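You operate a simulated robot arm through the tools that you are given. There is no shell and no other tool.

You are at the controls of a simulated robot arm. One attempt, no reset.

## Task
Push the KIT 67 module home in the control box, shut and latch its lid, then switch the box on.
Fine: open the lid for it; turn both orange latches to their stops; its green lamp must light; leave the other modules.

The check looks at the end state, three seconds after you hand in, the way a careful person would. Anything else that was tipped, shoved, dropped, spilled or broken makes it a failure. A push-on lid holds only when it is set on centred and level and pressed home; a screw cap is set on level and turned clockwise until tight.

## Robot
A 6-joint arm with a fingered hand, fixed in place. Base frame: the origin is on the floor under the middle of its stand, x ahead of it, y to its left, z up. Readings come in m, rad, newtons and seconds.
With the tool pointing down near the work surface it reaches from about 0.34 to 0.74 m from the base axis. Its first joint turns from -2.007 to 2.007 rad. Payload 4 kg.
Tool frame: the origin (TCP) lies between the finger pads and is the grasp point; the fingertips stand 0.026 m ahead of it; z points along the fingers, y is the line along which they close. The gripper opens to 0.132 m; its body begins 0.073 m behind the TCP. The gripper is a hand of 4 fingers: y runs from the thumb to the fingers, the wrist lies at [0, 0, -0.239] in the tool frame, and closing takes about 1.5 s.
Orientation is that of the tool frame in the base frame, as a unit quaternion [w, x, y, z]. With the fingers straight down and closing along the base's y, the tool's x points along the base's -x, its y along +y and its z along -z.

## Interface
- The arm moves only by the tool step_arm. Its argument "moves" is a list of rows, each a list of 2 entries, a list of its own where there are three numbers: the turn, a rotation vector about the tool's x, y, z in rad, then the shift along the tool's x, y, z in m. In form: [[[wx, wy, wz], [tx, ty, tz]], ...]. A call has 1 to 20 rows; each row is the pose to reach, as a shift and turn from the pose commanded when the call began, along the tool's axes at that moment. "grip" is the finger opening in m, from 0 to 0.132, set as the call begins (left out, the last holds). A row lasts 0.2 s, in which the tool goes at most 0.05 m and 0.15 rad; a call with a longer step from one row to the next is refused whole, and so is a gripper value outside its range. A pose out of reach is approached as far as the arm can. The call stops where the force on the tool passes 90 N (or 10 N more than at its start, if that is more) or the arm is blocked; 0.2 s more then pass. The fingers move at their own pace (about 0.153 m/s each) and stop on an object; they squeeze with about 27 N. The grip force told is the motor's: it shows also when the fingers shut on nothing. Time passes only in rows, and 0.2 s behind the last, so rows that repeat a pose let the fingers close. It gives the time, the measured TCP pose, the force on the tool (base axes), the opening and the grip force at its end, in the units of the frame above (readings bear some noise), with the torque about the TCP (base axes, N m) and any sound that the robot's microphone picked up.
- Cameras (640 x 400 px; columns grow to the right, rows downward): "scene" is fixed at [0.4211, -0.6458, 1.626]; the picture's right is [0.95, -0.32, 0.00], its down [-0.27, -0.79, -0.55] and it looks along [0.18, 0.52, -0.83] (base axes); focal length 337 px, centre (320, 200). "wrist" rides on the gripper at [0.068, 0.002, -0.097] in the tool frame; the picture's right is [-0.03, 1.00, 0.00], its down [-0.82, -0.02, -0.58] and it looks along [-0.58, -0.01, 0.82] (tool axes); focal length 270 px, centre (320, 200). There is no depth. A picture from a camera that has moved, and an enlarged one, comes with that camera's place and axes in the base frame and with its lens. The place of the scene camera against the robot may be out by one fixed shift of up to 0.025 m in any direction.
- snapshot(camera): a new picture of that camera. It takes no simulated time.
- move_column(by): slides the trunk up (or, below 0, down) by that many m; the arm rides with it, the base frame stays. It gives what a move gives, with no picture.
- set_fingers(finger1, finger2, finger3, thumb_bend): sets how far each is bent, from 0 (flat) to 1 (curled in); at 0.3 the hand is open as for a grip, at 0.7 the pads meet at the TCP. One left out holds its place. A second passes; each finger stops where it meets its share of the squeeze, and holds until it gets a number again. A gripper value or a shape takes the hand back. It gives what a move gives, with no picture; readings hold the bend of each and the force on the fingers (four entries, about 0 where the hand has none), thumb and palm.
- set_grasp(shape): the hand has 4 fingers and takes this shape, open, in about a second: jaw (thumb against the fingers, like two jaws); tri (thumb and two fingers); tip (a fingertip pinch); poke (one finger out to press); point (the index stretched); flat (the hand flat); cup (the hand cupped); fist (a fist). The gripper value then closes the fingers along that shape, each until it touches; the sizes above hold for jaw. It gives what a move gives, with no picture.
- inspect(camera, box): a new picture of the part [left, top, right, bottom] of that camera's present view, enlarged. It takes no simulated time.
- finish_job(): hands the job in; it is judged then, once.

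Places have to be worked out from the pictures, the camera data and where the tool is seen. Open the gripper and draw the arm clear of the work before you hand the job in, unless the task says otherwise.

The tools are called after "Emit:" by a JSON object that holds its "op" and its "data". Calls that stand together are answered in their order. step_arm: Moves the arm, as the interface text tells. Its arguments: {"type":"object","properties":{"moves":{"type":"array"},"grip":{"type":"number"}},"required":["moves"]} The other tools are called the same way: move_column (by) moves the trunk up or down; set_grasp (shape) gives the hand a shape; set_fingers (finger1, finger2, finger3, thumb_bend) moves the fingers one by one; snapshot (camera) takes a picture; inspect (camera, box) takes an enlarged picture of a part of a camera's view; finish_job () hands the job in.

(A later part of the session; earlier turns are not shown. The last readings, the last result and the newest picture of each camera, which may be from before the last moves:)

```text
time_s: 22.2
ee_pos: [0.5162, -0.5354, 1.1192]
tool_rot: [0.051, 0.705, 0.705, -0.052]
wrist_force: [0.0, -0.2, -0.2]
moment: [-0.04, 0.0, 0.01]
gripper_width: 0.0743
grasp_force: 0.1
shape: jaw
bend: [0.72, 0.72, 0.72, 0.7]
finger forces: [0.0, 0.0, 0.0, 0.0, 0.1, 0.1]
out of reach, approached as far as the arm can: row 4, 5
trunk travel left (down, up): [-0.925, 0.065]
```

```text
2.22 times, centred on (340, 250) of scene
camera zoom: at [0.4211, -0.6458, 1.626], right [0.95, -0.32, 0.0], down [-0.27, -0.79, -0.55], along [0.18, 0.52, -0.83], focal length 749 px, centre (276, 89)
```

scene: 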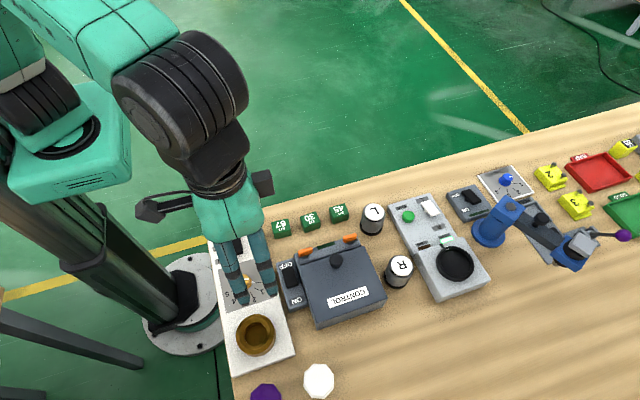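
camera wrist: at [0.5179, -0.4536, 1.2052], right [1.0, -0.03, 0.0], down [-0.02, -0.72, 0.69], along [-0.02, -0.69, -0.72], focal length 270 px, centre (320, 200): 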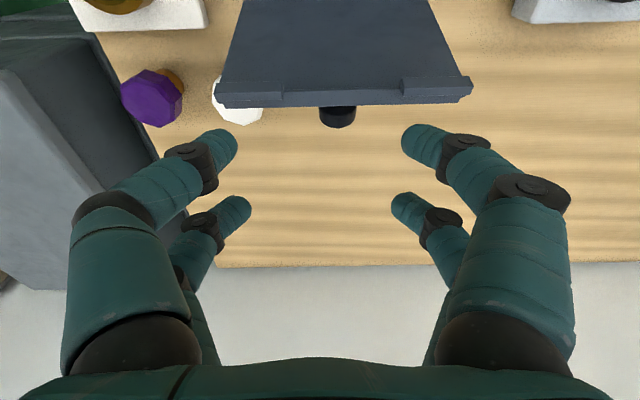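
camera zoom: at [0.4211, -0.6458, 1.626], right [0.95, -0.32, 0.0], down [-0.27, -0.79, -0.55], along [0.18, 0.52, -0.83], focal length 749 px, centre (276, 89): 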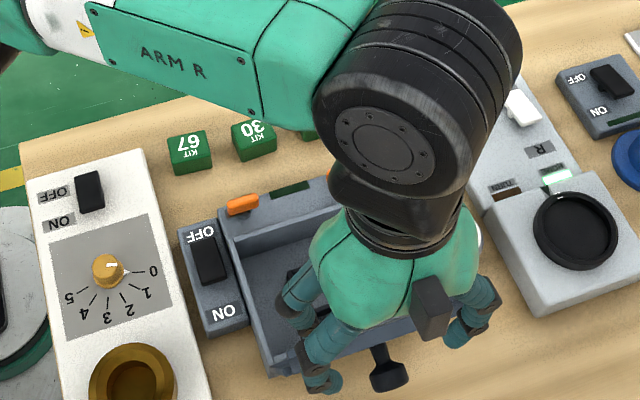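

The lid is held open at roughly 100°. I move back toward the robot side and level the tool so the wrist camera looks into the box.

Emit:
{"op": "step_arm", "data": {"moves": [[[0, 0.03, 0], [0.0457, 0.002, 0.0]], [[0, 0.06, 0], [0.0914, 0.004, 0.0]], [[0, 0.09, 0], [0.1371, 0.006, 0.001]], [[0, 0.12, 0], [0.1828, 0.008, 0.003]], [[0, 0.147, 0], [0.2285, 0.009, 0.006]]]}}

Emit:
{"op": "snapshot", "data": {"camera": "wrist"}}

Emit:
{"op": "snapshot", "data": {"camera": "scene"}}

```text
time_s: 23.4
ee_pos: [0.526, -0.3089, 1.0804]
tool_rot: [0.002, 0.707, 0.707, -0.001]
wrist_force: [0.0, 0.2, 0.6]
moment: [-0.01, -0.01, -0.04]
gripper_width: 0.075
grasp_force: 0.0
shape: jaw
bend: [0.72, 0.72, 0.72, 0.7]
finger forces: [0.1, 0.0, 0.0, 0.1, 0.0, 0.0]
out of reach, approached as far as the arm can: row 1
trunk travel left (down, up): [-0.925, 0.065]
```

```text
taken
camera wrist: at [0.5274, -0.2408, 1.1762], right [1.0, -0.03, 0.0], down [-0.02, -0.81, 0.58], along [-0.01, -0.58, -0.81], focal length 270 px, centre (320, 200)
```

wrist: 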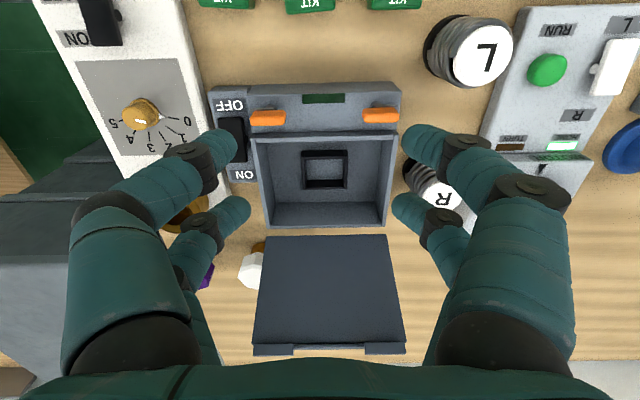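

```text
taken
```

scene: 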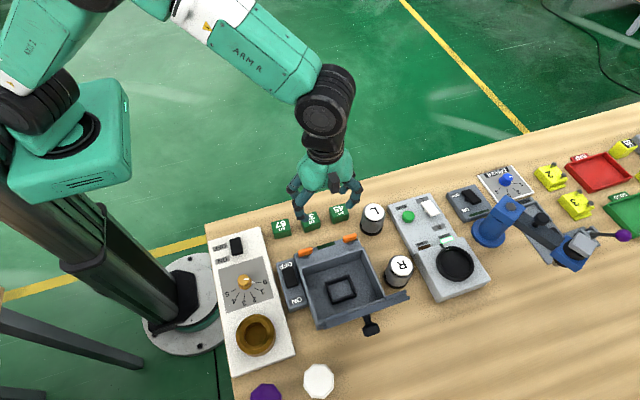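

The lid is standing fully open, so I zoom in on the box interior and socket.

Emit:
{"op": "inspect", "data": {"camera": "wrist", "box": [240, 80, 410, 240]}}

Emit:
{"op": "inspect", "data": {"camera": "scene", "box": [270, 220, 420, 340]}}

Emit:
{"op": "inspect", "data": {"camera": "wrist", "box": [290, 140, 360, 200]}}

```text
2.50 times, centred on (325, 160) of wrist
camera zoom: at [0.5274, -0.2408, 1.1762], right [1.0, -0.03, 0.0], down [-0.02, -0.81, 0.58], along [-0.01, -0.58, -0.81], focal length 676 px, centre (308, 300)
```

zoom: 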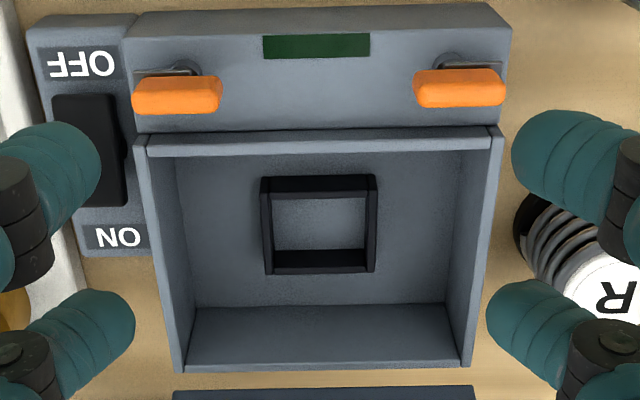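

```text
3.33 times, centred on (345, 280) of scene
camera zoom: at [0.4211, -0.6458, 1.626], right [0.95, -0.32, 0.0], down [-0.27, -0.79, -0.55], along [0.18, 0.52, -0.83], focal length 1124 px, centre (237, -67)
```

zoom: 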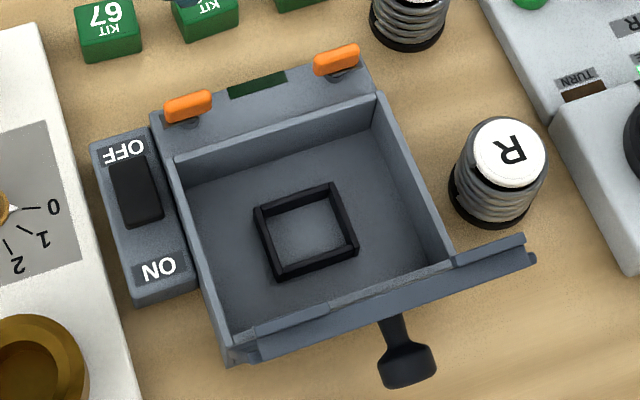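

```text
6.67 times, centred on (325, 170) of wrist
camera zoom: at [0.5274, -0.2408, 1.1762], right [1.0, -0.03, 0.0], down [-0.02, -0.81, 0.58], along [-0.01, -0.58, -0.81], focal length 1802 px, centre (287, 400)
```

zoom: 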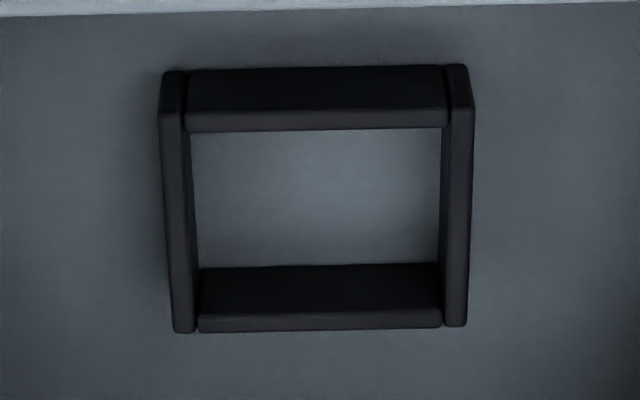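

The socket is a square frame in the middle of the box floor. Now I look at KIT 67 and its neighbours up close to plan the pick.

Emit:
{"op": "step_arm", "data": {"moves": [[[0, 0, 0], [0.0296, -0.0186, 0.016]], [[0, 0, 0], [0.0592, -0.0372, 0.036]], [[0, 0, 0], [0.0888, -0.0558, 0.062]], [[0, 0, 0], [0.1184, -0.0744, 0.092]], [[0, 0, 0], [0.148, -0.093, 0.12]]]}}

Emit:
{"op": "snapshot", "data": {"camera": "wrist"}}

Emit:
{"op": "inspect", "data": {"camera": "wrist", "box": [200, 110, 480, 290]}}

```text
time_s: 24.6
ee_pos: [0.4315, -0.1624, 0.959]
tool_rot: [0.001, 0.708, 0.706, -0.001]
wrist_force: [0.2, 0.0, 0.3]
moment: [-0.02, -0.01, 0.05]
gripper_width: 0.0749
grasp_force: 0.1
shape: jaw
bend: [0.72, 0.72, 0.72, 0.7]
finger forces: [0.0, 0.0, 0.0, 0.0, 0.0, 0.0]
trunk travel left (down, up): [-0.925, 0.065]
```

```text
taken
camera wrist: at [0.4329, -0.0945, 1.0546], right [1.0, -0.03, 0.0], down [-0.02, -0.81, 0.58], along [-0.01, -0.58, -0.81], focal length 270 px, centre (320, 200)
```

wrist: 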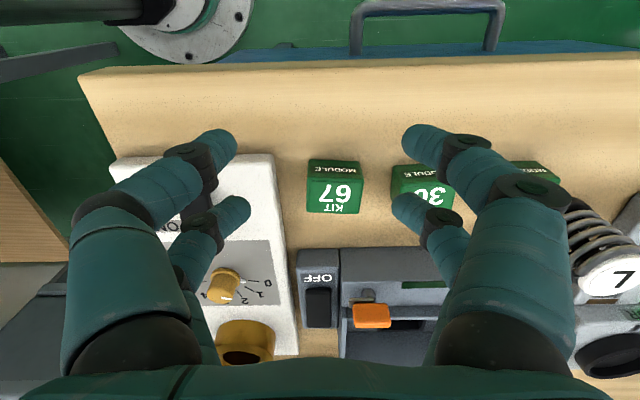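

```text
2.22 times, centred on (340, 200) of wrist
camera zoom: at [0.4329, -0.0945, 1.0546], right [1.0, -0.03, 0.0], down [-0.02, -0.81, 0.58], along [-0.01, -0.58, -0.81], focal length 601 px, centre (276, 200)
```

zoom: 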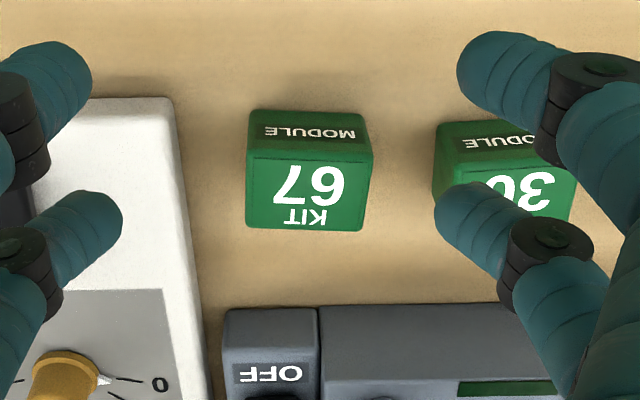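

KIT 67 is rectangular: about 0.043 in x, 0.034 in y and 0.032 tall, centred near (0.4415, -0.217), yawed about −3.5°. The socket is longer along x too, so I must keep its orientation. The x gaps to its neighbours are too narrow for fingers, so I turn the hand back to close along y for the pick.

Emit:
{"op": "step_arm", "data": {"moves": [[[0, 0, -0.1373], [-0.005, 0.001, 0]], [[0, 0, -0.2746], [-0.01, 0.002, 0]], [[0, 0, -0.4119], [-0.015, 0.003, 0]], [[0, 0, -0.5492], [-0.02, 0.004, 0]], [[0, 0, -0.6865], [-0.025, 0.005, 0]], [[0, 0, -0.8238], [-0.03, 0.006, 0]], [[0, 0, -0.9611], [-0.035, 0.007, 0]], [[0, 0, -1.0984], [-0.04, 0.008, 0]], [[0, 0, -1.2357], [-0.045, 0.009, 0]], [[0, 0, -1.373], [-0.05, 0.01, 0]], [[0, 0, -1.51], [-0.0546, 0.01, 0]], [[0, 0, -1.51], [-0.0546, 0.01, 0]]], "grip": 0.075}}

Emit:
{"op": "snapshot", "data": {"camera": "wrist"}}

Emit:
{"op": "inspect", "data": {"camera": "wrist", "box": [220, 90, 420, 250]}}

```text
time_s: 27.2
ee_pos: [0.4423, -0.2184, 0.9597]
tool_rot: [0.0, 0.03, 1.0, -0.002]
wrist_force: [0.2, 0.1, -0.2]
moment: [0.01, 0.0, -0.02]
gripper_width: 0.0749
grasp_force: 0.0
shape: jaw
bend: [0.72, 0.72, 0.72, 0.7]
finger forces: [0.0, 0.0, 0.1, 0.1, 0.0, 0.0]
trunk travel left (down, up): [-0.925, 0.065]
```

```text
taken
camera wrist: at [0.3733, -0.2118, 1.0558], right [0.08, 1.0, 0.0], down [0.81, -0.07, 0.58], along [0.58, -0.05, -0.82], focal length 270 px, centre (320, 200)
```

wrist: 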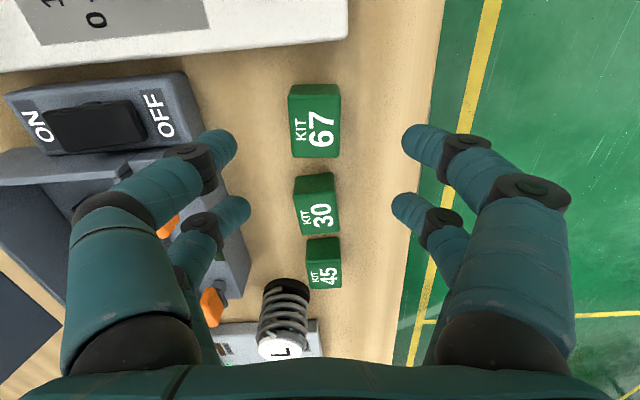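

```text
2.50 times, centred on (320, 170) of wrist
camera zoom: at [0.3733, -0.2118, 1.0558], right [0.08, 1.0, 0.0], down [0.81, -0.07, 0.58], along [0.58, -0.05, -0.82], focal length 676 px, centre (320, 275)
```

zoom: 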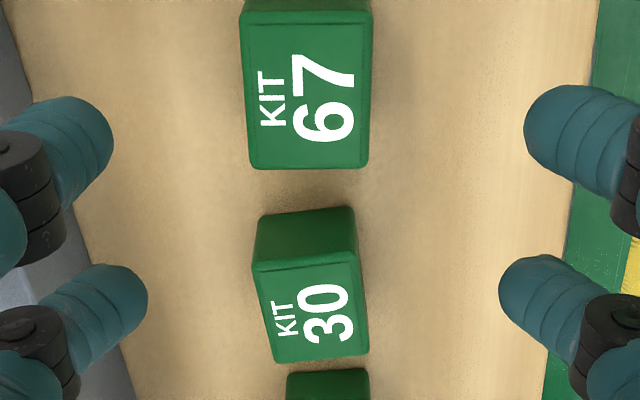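

The module's centre is near (0.440, -0.219) with yaw about −4°, which the hand nearly matches. I descend around it to TCP z 0.884.

Emit:
{"op": "step_arm", "data": {"moves": [[[0, 0, 0], [0.001, 0, 0.025]], [[0, 0, 0], [0.002, 0, 0.05]], [[0, 0, 0.01], [0.002, 0, 0.065]], [[0, 0, 0.015], [0.002, 0, 0.0755]], [[0, 0, 0.015], [0.002, 0, 0.0755]]]}}

Emit:
{"op": "snapshot", "data": {"camera": "wrist"}}

```text
time_s: 28.4
ee_pos: [0.4404, -0.2197, 0.8846]
tool_rot: [0.0, 0.039, 0.999, -0.002]
wrist_force: [-0.3, 0.6, 0.2]
moment: [0.04, 0.0, 0.0]
gripper_width: 0.0751
grasp_force: 0.1
shape: jaw
bend: [0.72, 0.72, 0.72, 0.7]
finger forces: [0.0, 0.1, 0.0, 0.1, 0.0, 0.0]
trunk travel left (down, up): [-0.925, 0.065]
```

```text
taken
camera wrist: at [0.3717, -0.2111, 0.9802], right [0.1, 0.99, 0.0], down [0.81, -0.08, 0.58], along [0.57, -0.06, -0.82], focal length 270 px, centre (320, 200)
```

wrist: 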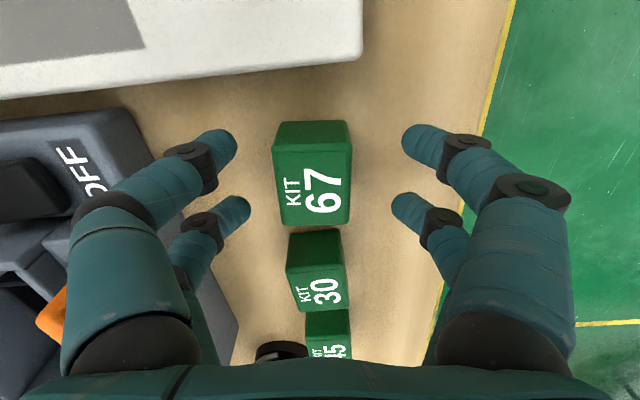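

The module is aligned with the hand and about 3 mm toward −y of centre. I shift by that and close.

Emit:
{"op": "step_arm", "data": {"moves": [[[0, 0, 0], [0, -0.003, 0]], [[0, 0, 0], [0, -0.003, 0]]]}}

Emit:
{"op": "step_arm", "data": {"moves": [[[0, 0, 0], [0, 0, 0]], [[0, 0, 0], [0, 0, 0]], [[0, 0, 0], [0, 0, 0]], [[0, 0, 0], [0, 0, 0]], [[0, 0, 0], [0, 0, 0]], [[0, 0, 0], [0, 0, 0]]], "grip": 0.0}}

Emit:
{"op": "snapshot", "data": {"camera": "wrist"}}

```text
time_s: 29.0
ee_pos: [0.4396, -0.2221, 0.883]
tool_rot: [0.0, 0.038, 0.999, -0.002]
wrist_force: [-0.3, -0.1, 0.2]
moment: [0.02, 0.04, -0.02]
gripper_width: 0.0751
grasp_force: 0.1
shape: jaw
bend: [0.72, 0.72, 0.72, 0.7]
finger forces: [0.0, 0.0, 0.1, 0.0, 0.1, 0.0]
trunk travel left (down, up): [-0.925, 0.065]
```

```text
time_s: 30.4
ee_pos: [0.44, -0.2215, 0.8839]
tool_rot: [0.001, 0.038, 0.999, -0.002]
wrist_force: [-1.4, -0.2, 0.1]
moment: [-0.01, 0.0, 0.0]
gripper_width: 0.03
grasp_force: 27.6
shape: jaw
bend: [0.73, 0.73, 0.73, 0.7]
finger forces: [24.4, 24.5, 24.4, 0.1, 24.5, 0.0]
trunk travel left (down, up): [-0.925, 0.065]
```

```text
taken
camera wrist: at [0.3715, -0.2143, 0.9801], right [0.1, 0.99, 0.0], down [0.81, -0.08, 0.58], along [0.57, -0.06, -0.82], focal length 270 px, centre (320, 200)
```

wrist: 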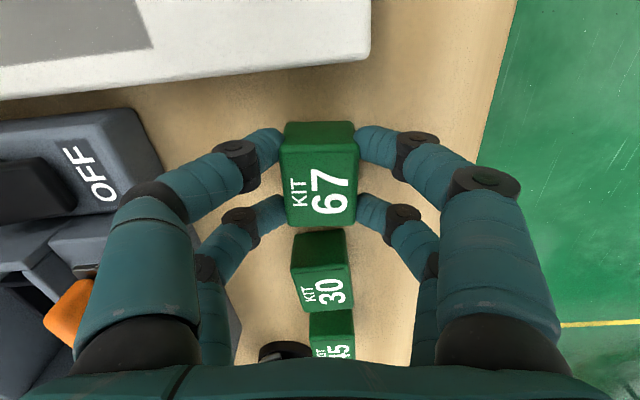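

KIT 67 is held firmly with a width of 0.030. Closing along y would foul the open lid at insertion, so I set it down on free table at about (0.45, -0.168) with its yaw straightened, then regrasp it along x.

Emit:
{"op": "step_arm", "data": {"moves": [[[0, 0, 0], [0, 0, -0.008]], [[0, 0, 0], [0, 0, -0.016]], [[0, 0, -0.02], [-0.0015, 0.0135, -0.016]], [[0, 0, -0.04], [-0.003, 0.027, -0.016]], [[0, 0, -0.06], [-0.0045, 0.0405, -0.016]], [[0, 0, -0.076], [-0.0059, 0.0541, -0.016]], [[0, 0, -0.076], [-0.0059, 0.0541, -0.016]]]}}

Emit:
{"op": "snapshot", "data": {"camera": "wrist"}}

Emit:
{"op": "inspect", "data": {"camera": "scene", "box": [210, 160, 400, 320]}}

```text
time_s: 32.0
ee_pos: [0.4505, -0.1665, 0.9005]
tool_rot: [0.0, 0.0, 1.0, -0.001]
wrist_force: [-0.3, -1.1, 0.0]
moment: [-0.02, 0.03, 0.0]
gripper_width: 0.0301
grasp_force: 26.7
shape: jaw
bend: [0.73, 0.73, 0.73, 0.7]
finger forces: [24.4, 24.4, 24.4, 0.0, 24.6, 0.0]
trunk travel left (down, up): [-0.925, 0.065]
```

```text
taken
camera wrist: at [0.3816, -0.1655, 0.9966], right [0.02, 1.0, 0.0], down [0.82, -0.02, 0.58], along [0.58, -0.02, -0.82], focal length 270 px, centre (320, 200)
```

wrist: 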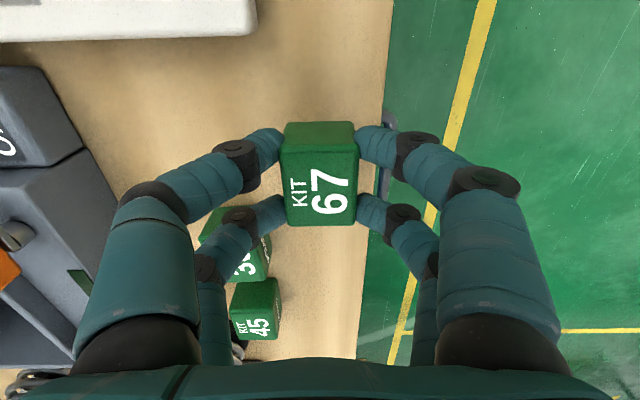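

```text
2.50 times, centred on (305, 240) of scene
camera zoom: at [0.4211, -0.6458, 1.626], right [0.95, -0.32, 0.0], down [-0.27, -0.79, -0.55], along [0.18, 0.52, -0.83], focal length 843 px, centre (358, 100)
```

zoom: 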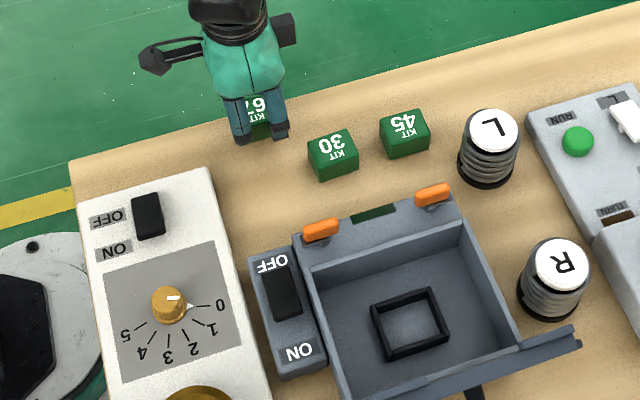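

The module clears everything, and there's about 2 cm to the table edge. I lower it onto the table and release.

Emit:
{"op": "step_arm", "data": {"moves": [[[0, 0, 0], [0, 0, 0.008]], [[0, 0, 0], [0, 0, 0.0135]], [[0, 0, 0], [0, 0, 0.0155]], [[0, 0, 0], [0, 0, 0.0155]]]}}

Emit:
{"op": "step_arm", "data": {"moves": [[[0, 0, 0], [0, 0, 0]], [[0, 0, 0], [0, 0, 0]], [[0, 0, 0], [0, 0, 0]], [[0, 0, 0], [0, 0, 0]]], "grip": 0.075}}

Emit:
{"op": "step_arm", "data": {"moves": [[[0, 0, 0], [0, 0, -0.03]], [[0, 0, 0], [0, 0, -0.06]], [[0, 0, 0], [0, 0, -0.075]]]}}

Emit:
{"op": "snapshot", "data": {"camera": "wrist"}}

```text
time_s: 33.0
ee_pos: [0.4504, -0.1674, 0.8843]
tool_rot: [0.0, -0.001, 1.0, -0.002]
wrist_force: [-0.8, 0.5, -0.3]
moment: [0.01, 0.0, -0.01]
gripper_width: 0.0297
grasp_force: 27.0
shape: jaw
bend: [0.73, 0.73, 0.73, 0.7]
finger forces: [24.4, 24.5, 24.4, 0.0, 24.6, 0.0]
trunk travel left (down, up): [-0.925, 0.065]
```

```text
time_s: 34.0
ee_pos: [0.451, -0.1668, 0.8843]
tool_rot: [0.0, 0.0, 1.0, -0.001]
wrist_force: [0.6, 0.6, -0.5]
moment: [-0.01, 0.01, -0.04]
gripper_width: 0.0742
grasp_force: 0.1
shape: jaw
bend: [0.72, 0.72, 0.72, 0.7]
finger forces: [0.0, 0.0, 0.1, 0.0, 0.0, 0.0]
trunk travel left (down, up): [-0.925, 0.065]
```

```text
time_s: 34.8
ee_pos: [0.45, -0.1655, 0.9603]
tool_rot: [-0.001, 0.0, 1.0, -0.002]
wrist_force: [-0.3, -0.5, 0.1]
moment: [-0.01, 0.01, 0.0]
gripper_width: 0.0744
grasp_force: 0.1
shape: jaw
bend: [0.72, 0.72, 0.72, 0.7]
finger forces: [0.1, 0.1, 0.1, 0.1, 0.0, 0.0]
trunk travel left (down, up): [-0.925, 0.065]
```

```text
taken
camera wrist: at [0.3808, -0.1654, 1.0564], right [0.03, 1.0, 0.0], down [0.82, -0.02, 0.58], along [0.58, -0.02, -0.82], focal length 270 px, centre (320, 200)
```

wrist: 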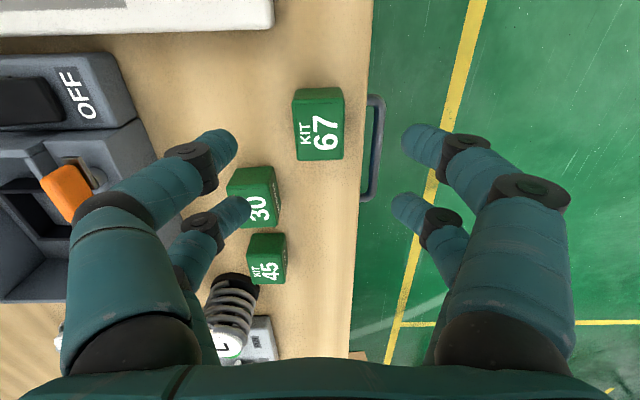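

KIT 67 sits at about (0.4485, -0.168). I turn the hand 90° so the fingers close along x, with a 0.06 opening.

Emit:
{"op": "step_arm", "data": {"moves": [[[0, 0, 0.143], [0, 0, 0]], [[0, 0, 0.286], [0, 0, 0]], [[0, 0, 0.428], [0, 0, 0]], [[0, 0, 0.571], [0, 0, 0]], [[0, 0, 0.714], [0, 0, 0]], [[0, 0, 0.857], [0, 0, 0]], [[0, 0, 1.0], [0, 0, 0]], [[0, 0, 1.142], [0, 0, 0]], [[0, 0, 1.285], [0, 0, 0]], [[0, 0, 1.428], [0.001, 0, 0]], [[0, 0, 1.571], [0.001, -0.001, 0]], [[0, 0, 1.571], [0.001, -0.001, 0]]], "grip": 0.062}}

Emit:
{"op": "snapshot", "data": {"camera": "wrist"}}

Emit:
{"op": "inspect", "data": {"camera": "wrist", "box": [220, 60, 420, 220]}}

```text
time_s: 37.4
ee_pos: [0.4483, -0.1685, 0.9587]
tool_rot: [0.001, 0.708, 0.706, -0.001]
wrist_force: [-1.1, -0.4, 0.0]
moment: [0.04, 0.02, 0.0]
gripper_width: 0.0625
grasp_force: 0.1
shape: jaw
bend: [0.73, 0.73, 0.73, 0.7]
finger forces: [0.0, 0.0, 0.0, 0.0, 0.0, 0.1]
trunk travel left (down, up): [-0.925, 0.065]
```

```text
taken
camera wrist: at [0.4505, -0.0996, 1.0555], right [1.0, -0.03, 0.0], down [-0.02, -0.81, 0.58], along [-0.02, -0.58, -0.81], focal length 270 px, centre (320, 200)
```

wrist: 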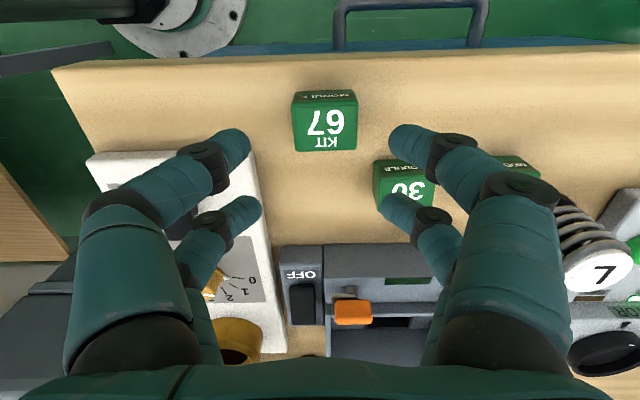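

```text
2.50 times, centred on (320, 140) of wrist
camera zoom: at [0.4505, -0.0996, 1.0555], right [1.0, -0.03, 0.0], down [-0.02, -0.81, 0.58], along [-0.02, -0.58, -0.81], focal length 676 px, centre (320, 350)
```

zoom: 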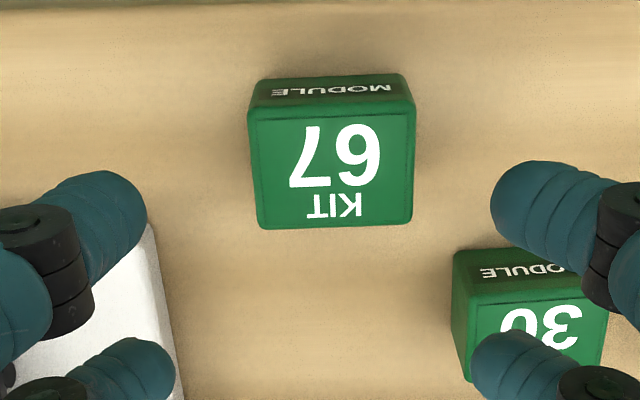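

The module is under the hand with roughly a 2–3 mm offset. I descend partway and refine.

Emit:
{"op": "step_arm", "data": {"moves": [[[0, 0, 0], [0.001, 0.001, 0.02]], [[0, 0, 0], [0.002, 0.0025, 0.04]], [[0, 0, 0], [0.002, 0.0025, 0.048]]]}}

Emit:
{"op": "snapshot", "data": {"camera": "wrist"}}

```text
time_s: 38.2
ee_pos: [0.4505, -0.1667, 0.9111]
tool_rot: [0.001, 0.707, 0.707, -0.001]
wrist_force: [0.1, -0.3, 0.4]
moment: [0.01, 0.01, 0.0]
gripper_width: 0.0623
grasp_force: 0.1
shape: jaw
bend: [0.73, 0.73, 0.73, 0.7]
finger forces: [0.0, 0.0, 0.1, 0.1, 0.1, 0.0]
trunk travel left (down, up): [-0.925, 0.065]
```

```text
taken
camera wrist: at [0.4518, -0.098, 1.0071], right [1.0, -0.03, 0.0], down [-0.02, -0.81, 0.58], along [-0.01, -0.58, -0.81], focal length 270 px, centre (320, 200)
```

wrist: 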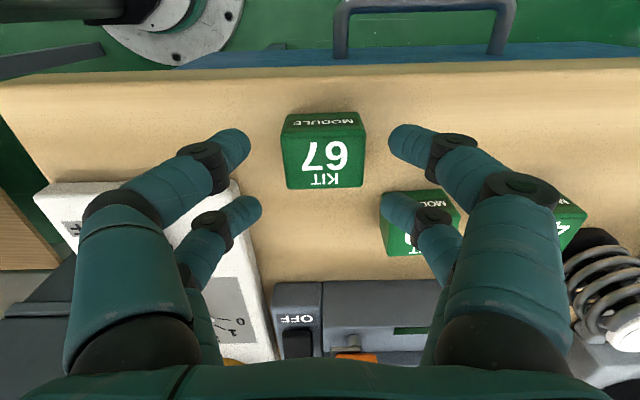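

The two digit pairs (±0.019 m apart in y) are wider than the module's 0.030 depth, so a symmetric grip would only catch its corners. I shift the hand +y so that only the far pair pinches the module mid-face, away from KIT 30 and the white box, and descend to grasp height.

Emit:
{"op": "step_arm", "data": {"moves": [[[0, 0, 0], [0.01, 0.001, 0]], [[0, 0, 0], [0.0215, 0.002, 0]], [[0, 0, 0], [0.0215, 0.002, 0.015]], [[0, 0, 0], [0.0215, 0.002, 0.0265]], [[0, 0, 0], [0.0215, 0.002, 0.0265]]]}}

Emit:
{"op": "snapshot", "data": {"camera": "wrist"}}

```text
time_s: 39.4
ee_pos: [0.4541, -0.1448, 0.8871]
tool_rot: [0.002, 0.707, 0.707, -0.001]
wrist_force: [-0.6, -0.4, -0.1]
moment: [-0.01, -0.01, -0.02]
gripper_width: 0.0626
grasp_force: 0.1
shape: jaw
bend: [0.73, 0.73, 0.73, 0.7]
finger forces: [0.1, 0.1, 0.0, 0.0, 0.0, 0.0]
trunk travel left (down, up): [-0.925, 0.065]
```

```text
taken
camera wrist: at [0.4554, -0.0767, 0.9811], right [1.0, -0.03, 0.0], down [-0.02, -0.81, 0.58], along [-0.01, -0.58, -0.81], focal length 270 px, centre (320, 200)
```

wrist: 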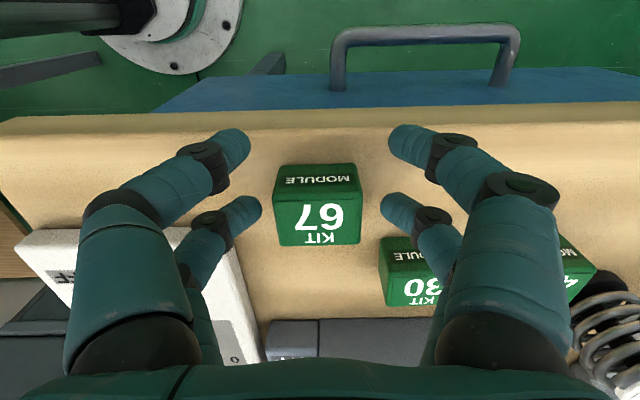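

The far pair lines up with the middle of the module's side faces. I close.

Emit:
{"op": "step_arm", "data": {"moves": [[[0, 0, 0], [0, 0, 0.0015]], [[0, 0, 0], [0, 0, 0.0015]], [[0, 0, 0], [0, 0, 0.0015]], [[0, 0, 0], [0, 0, 0.0015]], [[0, 0, 0], [0, 0, 0.0015]], [[0, 0, 0], [0, 0, 0.0015]]], "grip": 0.0}}

Emit:
{"op": "snapshot", "data": {"camera": "wrist"}}

```text
time_s: 40.8
ee_pos: [0.4547, -0.1434, 0.8834]
tool_rot: [0.001, 0.707, 0.707, -0.001]
wrist_force: [-0.3, 0.1, -0.9]
moment: [0.0, -0.02, 0.02]
gripper_width: 0.0043
grasp_force: 26.7
shape: jaw
bend: [0.62, 0.74, 0.74, 0.7]
finger forces: [0.1, 23.9, 23.9, 0.1, 0.1, 0.0]
trunk travel left (down, up): [-0.925, 0.065]
```

```text
taken
camera wrist: at [0.4553, -0.0764, 0.9797], right [1.0, -0.03, 0.0], down [-0.02, -0.81, 0.58], along [-0.01, -0.58, -0.81], focal length 270 px, centre (320, 200)
```

wrist: 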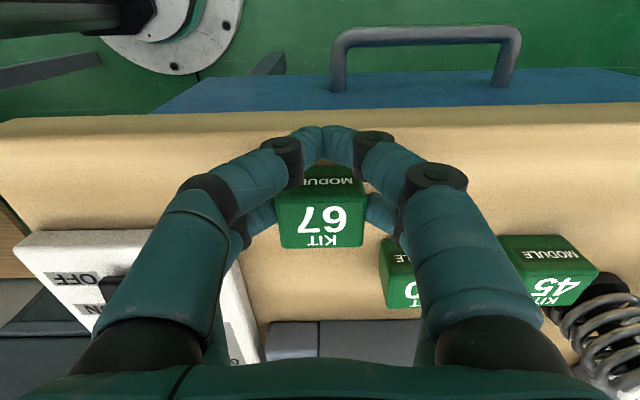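

Fingers 2 and 3 hold the module at 24 N. I lift it and carry it toward the box, stopping short at a height where I can view the socket.

Emit:
{"op": "step_arm", "data": {"moves": [[[0, 0, 0], [0, 0, -0.03]], [[0, 0, 0], [0, 0, -0.07]], [[0, 0, 0], [-0.03, 0.012, -0.1]], [[0, 0, 0], [-0.07, 0.028, -0.12]], [[0, 0, 0], [-0.11, 0.044, -0.12]], [[0, 0, 0], [-0.15, 0.06, -0.12]], [[0, 0, 0], [-0.1866, 0.0753, -0.12]], [[0, 0, 0], [-0.1866, 0.0753, -0.12]]]}}

Emit:
{"op": "snapshot", "data": {"camera": "wrist"}}

Emit:
{"op": "inspect", "data": {"camera": "wrist", "box": [240, 90, 400, 250]}}

Emit:
{"op": "inspect", "data": {"camera": "scene", "box": [260, 160, 420, 340]}}

```text
time_s: 42.6
ee_pos: [0.5299, -0.3309, 1.0044]
tool_rot: [0.001, 0.707, 0.707, -0.001]
wrist_force: [0.1, -0.2, -0.6]
moment: [0.01, -0.02, 0.01]
gripper_width: 0.0045
grasp_force: 27.6
shape: jaw
bend: [0.62, 0.74, 0.74, 0.7]
finger forces: [0.0, 24.1, 23.9, 0.1, 0.0, 0.1]
trunk travel left (down, up): [-0.925, 0.065]
```

```text
taken
camera wrist: at [0.5317, -0.2629, 1.1005], right [1.0, -0.03, 0.0], down [-0.02, -0.81, 0.58], along [-0.01, -0.58, -0.81], focal length 270 px, centre (320, 200)
```

wrist: 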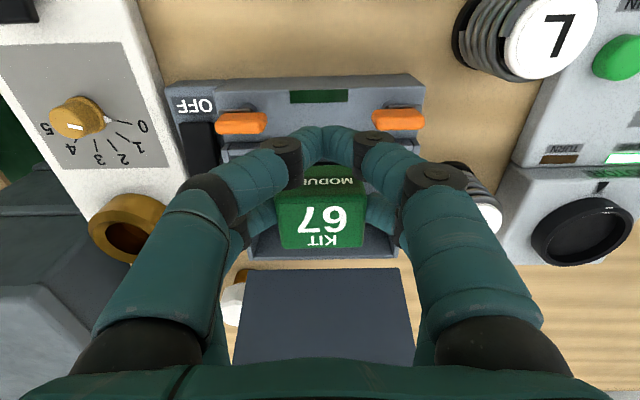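

```text
2.50 times, centred on (320, 170) of wrist
camera zoom: at [0.5317, -0.2629, 1.1005], right [1.0, -0.03, 0.0], down [-0.02, -0.81, 0.58], along [-0.01, -0.58, -0.81], focal length 676 px, centre (320, 275)
```

zoom: 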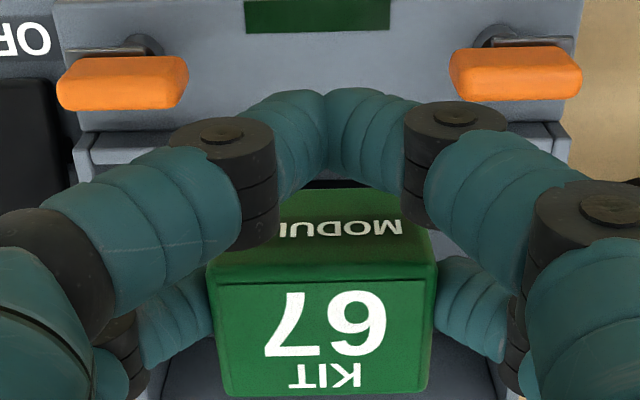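

```text
2.22 times, centred on (340, 250) of scene
camera zoom: at [0.4211, -0.6458, 1.626], right [0.95, -0.32, 0.0], down [-0.27, -0.79, -0.55], along [0.18, 0.52, -0.83], focal length 749 px, centre (276, 89)
```

zoom: 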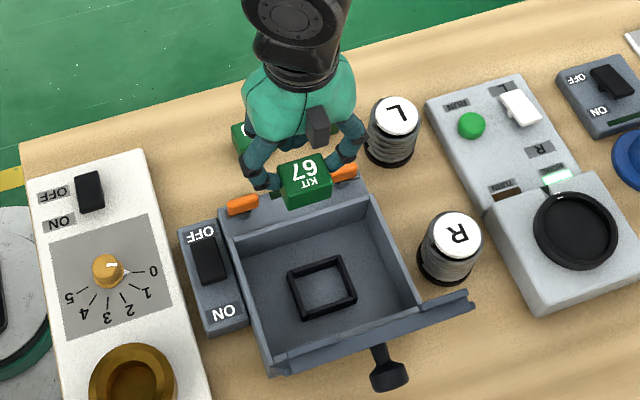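

The held module hides the socket from the wrist camera, but the scene camera sees both. I zoom there to measure their offset.

Emit:
{"op": "inspect", "data": {"camera": "scene", "box": [315, 210, 395, 260]}}

Emit:
{"op": "inspect", "data": {"camera": "scene", "box": [305, 255, 385, 305]}}

Emit:
{"op": "inspect", "data": {"camera": "scene", "box": [280, 210, 410, 340]}}

```text
8.00 times, centred on (355, 235) of scene
camera zoom: at [0.4211, -0.6458, 1.626], right [0.95, -0.32, 0.0], down [-0.27, -0.79, -0.55], along [0.18, 0.52, -0.83], focal length 2698 px, centre (40, -80)
```

zoom: 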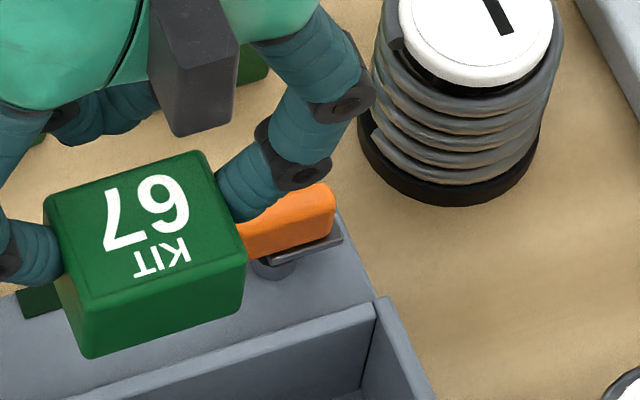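

```text
8.00 times, centred on (345, 280) of scene
camera zoom: at [0.4211, -0.6458, 1.626], right [0.95, -0.32, 0.0], down [-0.27, -0.79, -0.55], along [0.18, 0.52, -0.83], focal length 2698 px, centre (120, -440)
```

zoom: 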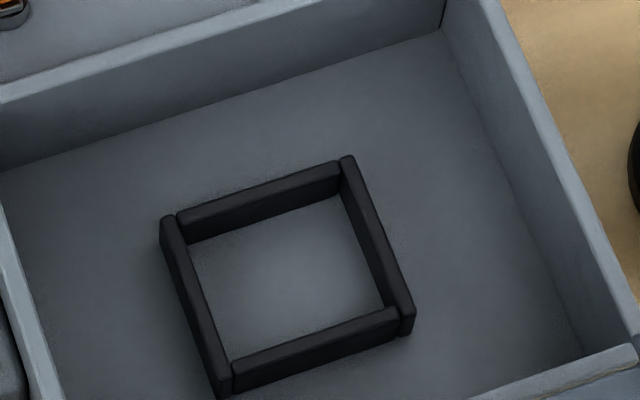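

```text
3.08 times, centred on (345, 275) of scene
camera zoom: at [0.4211, -0.6458, 1.626], right [0.95, -0.32, 0.0], down [-0.27, -0.79, -0.55], along [0.18, 0.52, -0.83], focal length 1038 px, centre (243, -31)
```

zoom: 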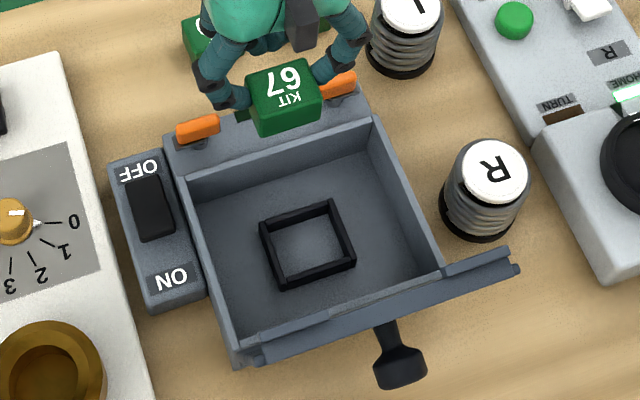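

Scene and wrist measurements agree: socket centre about (0.530, -0.414), rim z about 0.870, yaw about 0. The module hangs about 19 mm to the −y side of the TCP. I move over the socket, stop with the module 2 cm above the rim, and check alignment.

Emit:
{"op": "step_arm", "data": {"moves": [[[0, 0, 0], [-0.02, 0, 0.01]], [[0, 0, 0], [-0.045, 0, 0.03]], [[0, 0, 0], [-0.0641, 0, 0.055]], [[0, 0, 0], [-0.0641, 0, 0.0734]], [[0, 0, 0], [-0.0641, 0, 0.0734]]]}}

Emit:
{"op": "inspect", "data": {"camera": "scene", "box": [305, 240, 385, 290]}}

Emit:
{"op": "inspect", "data": {"camera": "wrist", "box": [220, 90, 420, 250]}}

```text
time_s: 43.8
ee_pos: [0.5295, -0.3973, 0.9299]
tool_rot: [0.001, 0.707, 0.708, -0.002]
wrist_force: [-0.3, 0.8, -1.0]
moment: [0.03, 0.02, 0.01]
gripper_width: 0.0043
grasp_force: 26.5
shape: jaw
bend: [0.62, 0.74, 0.74, 0.7]
finger forces: [0.0, 23.8, 23.9, 0.0, 0.0, 0.0]
trunk travel left (down, up): [-0.925, 0.065]
```

```text
8.00 times, centred on (345, 265) of scene
camera zoom: at [0.4211, -0.6458, 1.626], right [0.95, -0.32, 0.0], down [-0.27, -0.79, -0.55], along [0.18, 0.52, -0.83], focal length 2698 px, centre (120, -320)
```

zoom: 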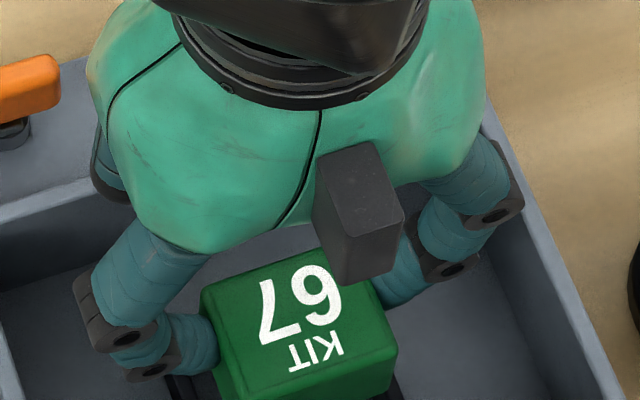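

```text
2.50 times, centred on (320, 170) of wrist
camera zoom: at [0.5314, -0.329, 1.0263], right [1.0, -0.03, 0.0], down [-0.02, -0.81, 0.58], along [-0.01, -0.58, -0.81], focal length 676 px, centre (320, 275)
```

zoom: 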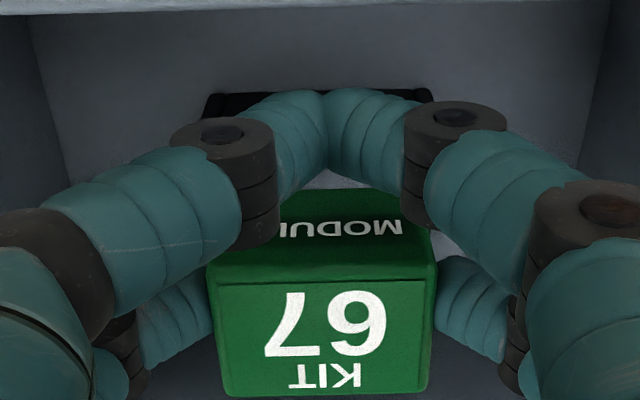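

The module is aligned in x and about 2 mm too far toward −y. I correct that and lower until the module's bottom enters the frame, watching the force.

Emit:
{"op": "step_arm", "data": {"moves": [[[0, 0, 0], [0.002, 0.0003, 0.006]], [[0, 0, 0], [0.002, 0.0003, 0.012]], [[0, 0, 0], [0.002, 0.0003, 0.018]], [[0, 0, 0], [0.002, 0.0003, 0.022]]]}}

Emit:
{"op": "inspect", "data": {"camera": "scene", "box": [305, 250, 385, 300]}}

```text
time_s: 44.8
ee_pos: [0.5294, -0.3933, 0.9092]
tool_rot: [0.001, 0.707, 0.707, -0.001]
wrist_force: [-0.4, -0.5, 1.0]
moment: [0.01, 0.0, 0.01]
gripper_width: 0.0047
grasp_force: 27.1
shape: jaw
bend: [0.62, 0.74, 0.74, 0.7]
finger forces: [0.0, 24.2, 24.1, 0.0, 0.0, 0.1]
trunk travel left (down, up): [-0.925, 0.065]
```

```text
8.00 times, centred on (345, 275) of scene
camera zoom: at [0.4211, -0.6458, 1.626], right [0.95, -0.32, 0.0], down [-0.27, -0.79, -0.55], along [0.18, 0.52, -0.83], focal length 2698 px, centre (120, -400)
```

zoom: 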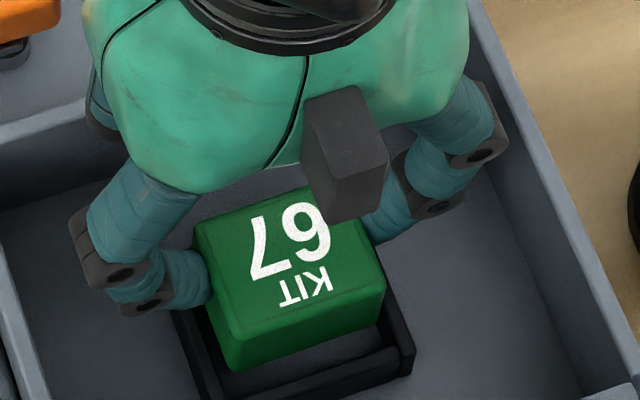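

The module's bottom is about level with the rim, so I zoom to compare the gaps directly.

Emit:
{"op": "inspect", "data": {"camera": "scene", "box": [322, 272, 362, 302]}}

Emit:
{"op": "inspect", "data": {"camera": "wrist", "box": [220, 90, 420, 250]}}

```text
13.33 times, centred on (342, 287) of scene
camera zoom: at [0.4211, -0.6458, 1.626], right [0.95, -0.32, 0.0], down [-0.27, -0.79, -0.55], along [0.18, 0.52, -0.83], focal length 4496 px, centre (27, -960)
```

zoom: 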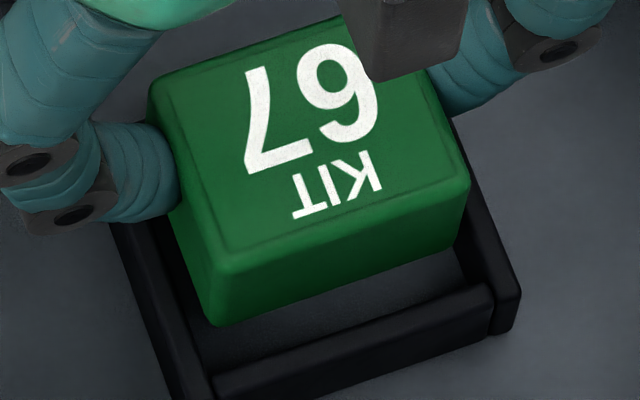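

```text
2.50 times, centred on (320, 170) of wrist
camera zoom: at [0.531, -0.3254, 1.0051], right [1.0, -0.03, 0.0], down [-0.02, -0.81, 0.58], along [-0.01, -0.58, -0.81], focal length 676 px, centre (320, 275)
```

zoom: 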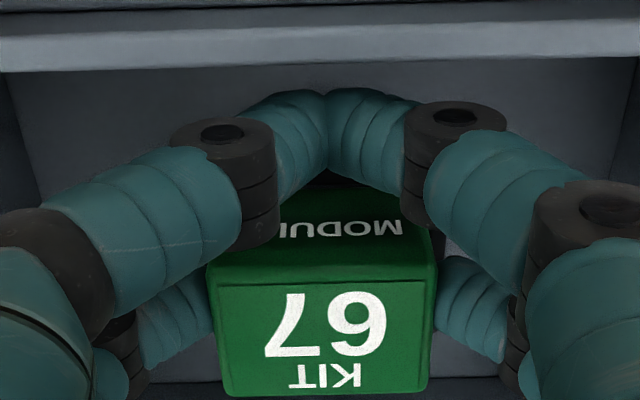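

Comparing edges, the module should move about 1.5 mm toward −y and 0.8 mm toward −x to centre in the frame, with a few mm of clearance around it. I apply that and lower in small steps.

Emit:
{"op": "step_arm", "data": {"moves": [[[0, 0, 0], [-0.0015, -0.0008, 0.0]], [[0, 0, 0], [-0.0015, -0.0008, 0.003]], [[0, 0, 0], [-0.0015, -0.0008, 0.006]], [[0, 0, 0], [-0.0015, -0.0008, 0.008]]]}}

Emit:
{"op": "inspect", "data": {"camera": "scene", "box": [322, 272, 362, 302]}}

```text
time_s: 45.8
ee_pos: [0.5291, -0.3969, 0.9026]
tool_rot: [0.006, 0.707, 0.708, 0.0]
wrist_force: [-0.3, -10.7, 22.4]
moment: [-0.47, -0.01, 0.02]
gripper_width: 0.0048
grasp_force: 27.2
shape: jaw
bend: [0.62, 0.74, 0.75, 0.7]
finger forces: [0.0, 29.8, 29.8, 0.0, 0.0, 0.0]
trunk travel left (down, up): [-0.925, 0.065]
```

```text
13.33 times, centred on (342, 287) of scene
camera zoom: at [0.4211, -0.6458, 1.626], right [0.95, -0.32, 0.0], down [-0.27, -0.79, -0.55], along [0.18, 0.52, -0.83], focal length 4496 px, centre (27, -960)
```

zoom: 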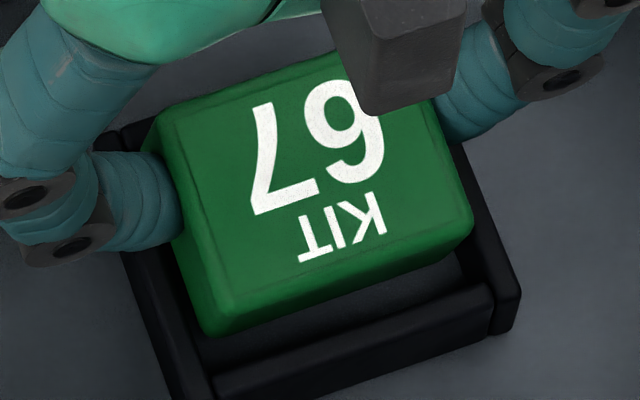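

The force is 22 N up and −11 N in y: the module's +y bottom edge is resting on the +y wall. I raise 6 mm, shift 4 mm further toward −y, and look again.

Emit:
{"op": "step_arm", "data": {"moves": [[[0, 0, 0], [0, 0, -0.004]], [[0, 0, 0], [0, 0, -0.007]], [[0, 0, 0], [-0.002, 0, -0.007]], [[0, 0, 0], [-0.004, 0, -0.007]]]}}

Emit:
{"op": "inspect", "data": {"camera": "scene", "box": [322, 272, 362, 302]}}

Emit:
{"op": "inspect", "data": {"camera": "wrist", "box": [220, 90, 420, 250]}}

```text
time_s: 46.8
ee_pos: [0.5283, -0.3991, 0.9072]
tool_rot: [-0.001, 0.707, 0.707, -0.001]
wrist_force: [-0.2, 0.0, -0.8]
moment: [0.03, -0.03, 0.01]
gripper_width: 0.005
grasp_force: 26.7
shape: jaw
bend: [0.62, 0.74, 0.74, 0.7]
finger forces: [0.0, 26.9, 26.9, 0.1, 0.0, 0.0]
trunk travel left (down, up): [-0.925, 0.065]
```

```text
13.33 times, centred on (342, 287) of scene
camera zoom: at [0.4211, -0.6458, 1.626], right [0.95, -0.32, 0.0], down [-0.27, -0.79, -0.55], along [0.18, 0.52, -0.83], focal length 4496 px, centre (27, -960)
```

zoom: 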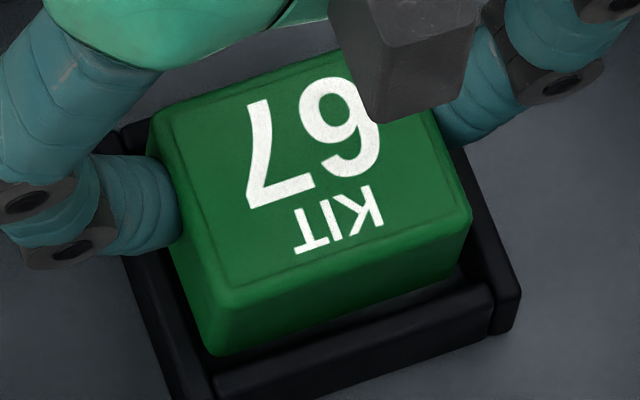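

```text
2.50 times, centred on (320, 170) of wrist
camera zoom: at [0.5295, -0.3305, 1.003], right [1.0, -0.03, 0.0], down [-0.02, -0.82, 0.58], along [-0.02, -0.58, -0.82], focal length 676 px, centre (320, 275)
```

zoom: 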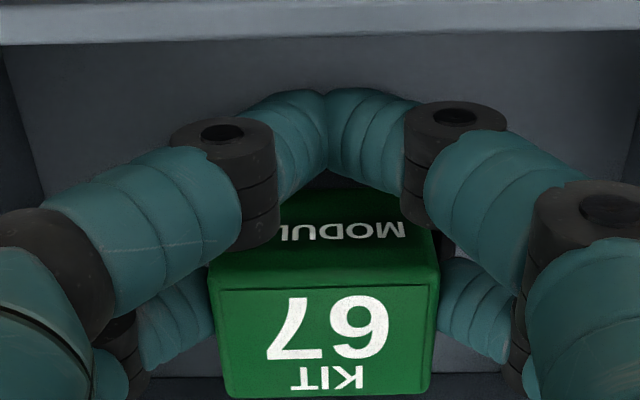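

The gap on the −y side is now about 3–4 mm. I lower again slowly.

Emit:
{"op": "step_arm", "data": {"moves": [[[0, 0, 0], [0, 0, 0.003]], [[0, 0, 0], [0, 0, 0.005]], [[0, 0, 0], [0, 0, 0.007]]]}}

Emit:
{"op": "inspect", "data": {"camera": "scene", "box": [322, 272, 362, 302]}}

```text
time_s: 47.6
ee_pos: [0.5284, -0.3984, 0.9007]
tool_rot: [0.001, 0.707, 0.707, -0.001]
wrist_force: [0.5, 0.2, -1.2]
moment: [0.04, 0.03, 0.02]
gripper_width: 0.005
grasp_force: 27.4
shape: jaw
bend: [0.62, 0.74, 0.74, 0.7]
finger forces: [0.1, 26.9, 26.8, 0.0, 0.0, 0.0]
trunk travel left (down, up): [-0.925, 0.065]
```

```text
13.33 times, centred on (342, 287) of scene
camera zoom: at [0.4211, -0.6458, 1.626], right [0.95, -0.32, 0.0], down [-0.27, -0.79, -0.55], along [0.18, 0.52, -0.83], focal length 4496 px, centre (27, -960)
```

zoom: 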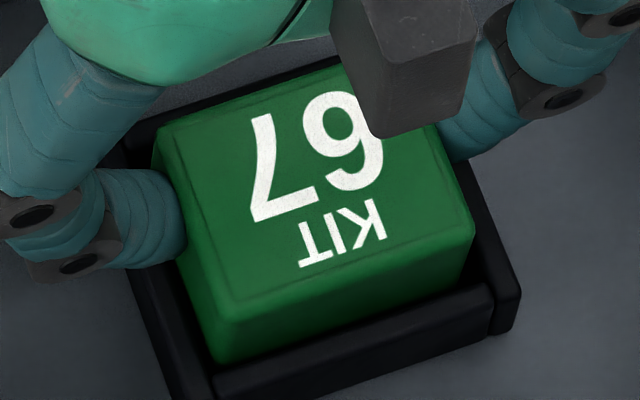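

No contact force now, so the module is entering the frame. I keep lowering until something touches.

Emit:
{"op": "step_arm", "data": {"moves": [[[0, 0, 0], [0, 0, 0.002]], [[0, 0, 0], [0, 0, 0.004]], [[0, 0, 0], [0, 0, 0.0055]]]}}

Emit:
{"op": "inspect", "data": {"camera": "scene", "box": [322, 272, 362, 302]}}

```text
time_s: 48.4
ee_pos: [0.529, -0.3987, 0.8953]
tool_rot: [0.001, 0.707, 0.707, -0.001]
wrist_force: [0.3, -0.3, 1.1]
moment: [-0.06, -0.02, 0.02]
gripper_width: 0.0052
grasp_force: 27.3
shape: jaw
bend: [0.62, 0.74, 0.74, 0.7]
finger forces: [0.0, 27.0, 26.9, 0.0, 0.0, 0.0]
trunk travel left (down, up): [-0.925, 0.065]
```

```text
13.33 times, centred on (342, 287) of scene
camera zoom: at [0.4211, -0.6458, 1.626], right [0.95, -0.32, 0.0], down [-0.27, -0.79, -0.55], along [0.18, 0.52, -0.83], focal length 4496 px, centre (27, -960)
```

zoom: 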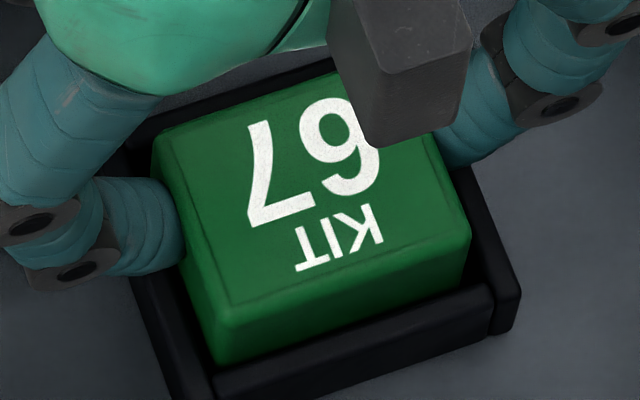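

The module is well inside the frame with no resistance. I lower a little more.

Emit:
{"op": "step_arm", "data": {"moves": [[[0, 0, 0], [0, 0, 0.0015]], [[0, 0, 0], [0, 0, 0.003]], [[0, 0, 0], [0, 0, 0.004]]]}}

Emit:
{"op": "inspect", "data": {"camera": "scene", "box": [322, 272, 362, 302]}}

```text
time_s: 49.2
ee_pos: [0.5281, -0.3972, 0.8925]
tool_rot: [0.001, 0.707, 0.707, -0.001]
wrist_force: [-2.8, 3.0, 9.5]
moment: [-0.09, 0.26, -0.07]
gripper_width: 0.0051
grasp_force: 26.9
shape: jaw
bend: [0.62, 0.74, 0.74, 0.7]
finger forces: [0.1, 28.8, 35.8, 0.0, 0.1, 0.0]
trunk travel left (down, up): [-0.925, 0.065]
```

```text
13.33 times, centred on (342, 287) of scene
camera zoom: at [0.4211, -0.6458, 1.626], right [0.95, -0.32, 0.0], down [-0.27, -0.79, -0.55], along [0.18, 0.52, -0.83], focal length 4496 px, centre (27, -960)
```

zoom: 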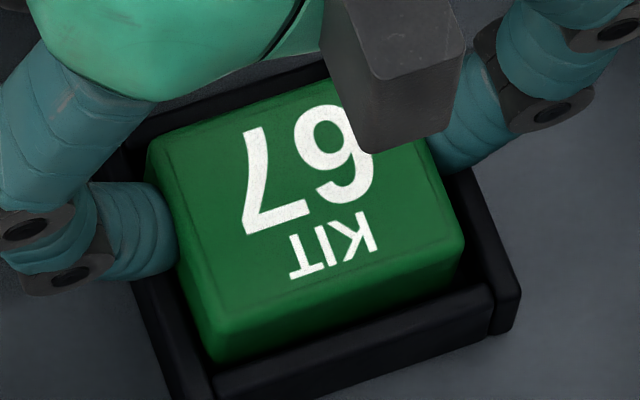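

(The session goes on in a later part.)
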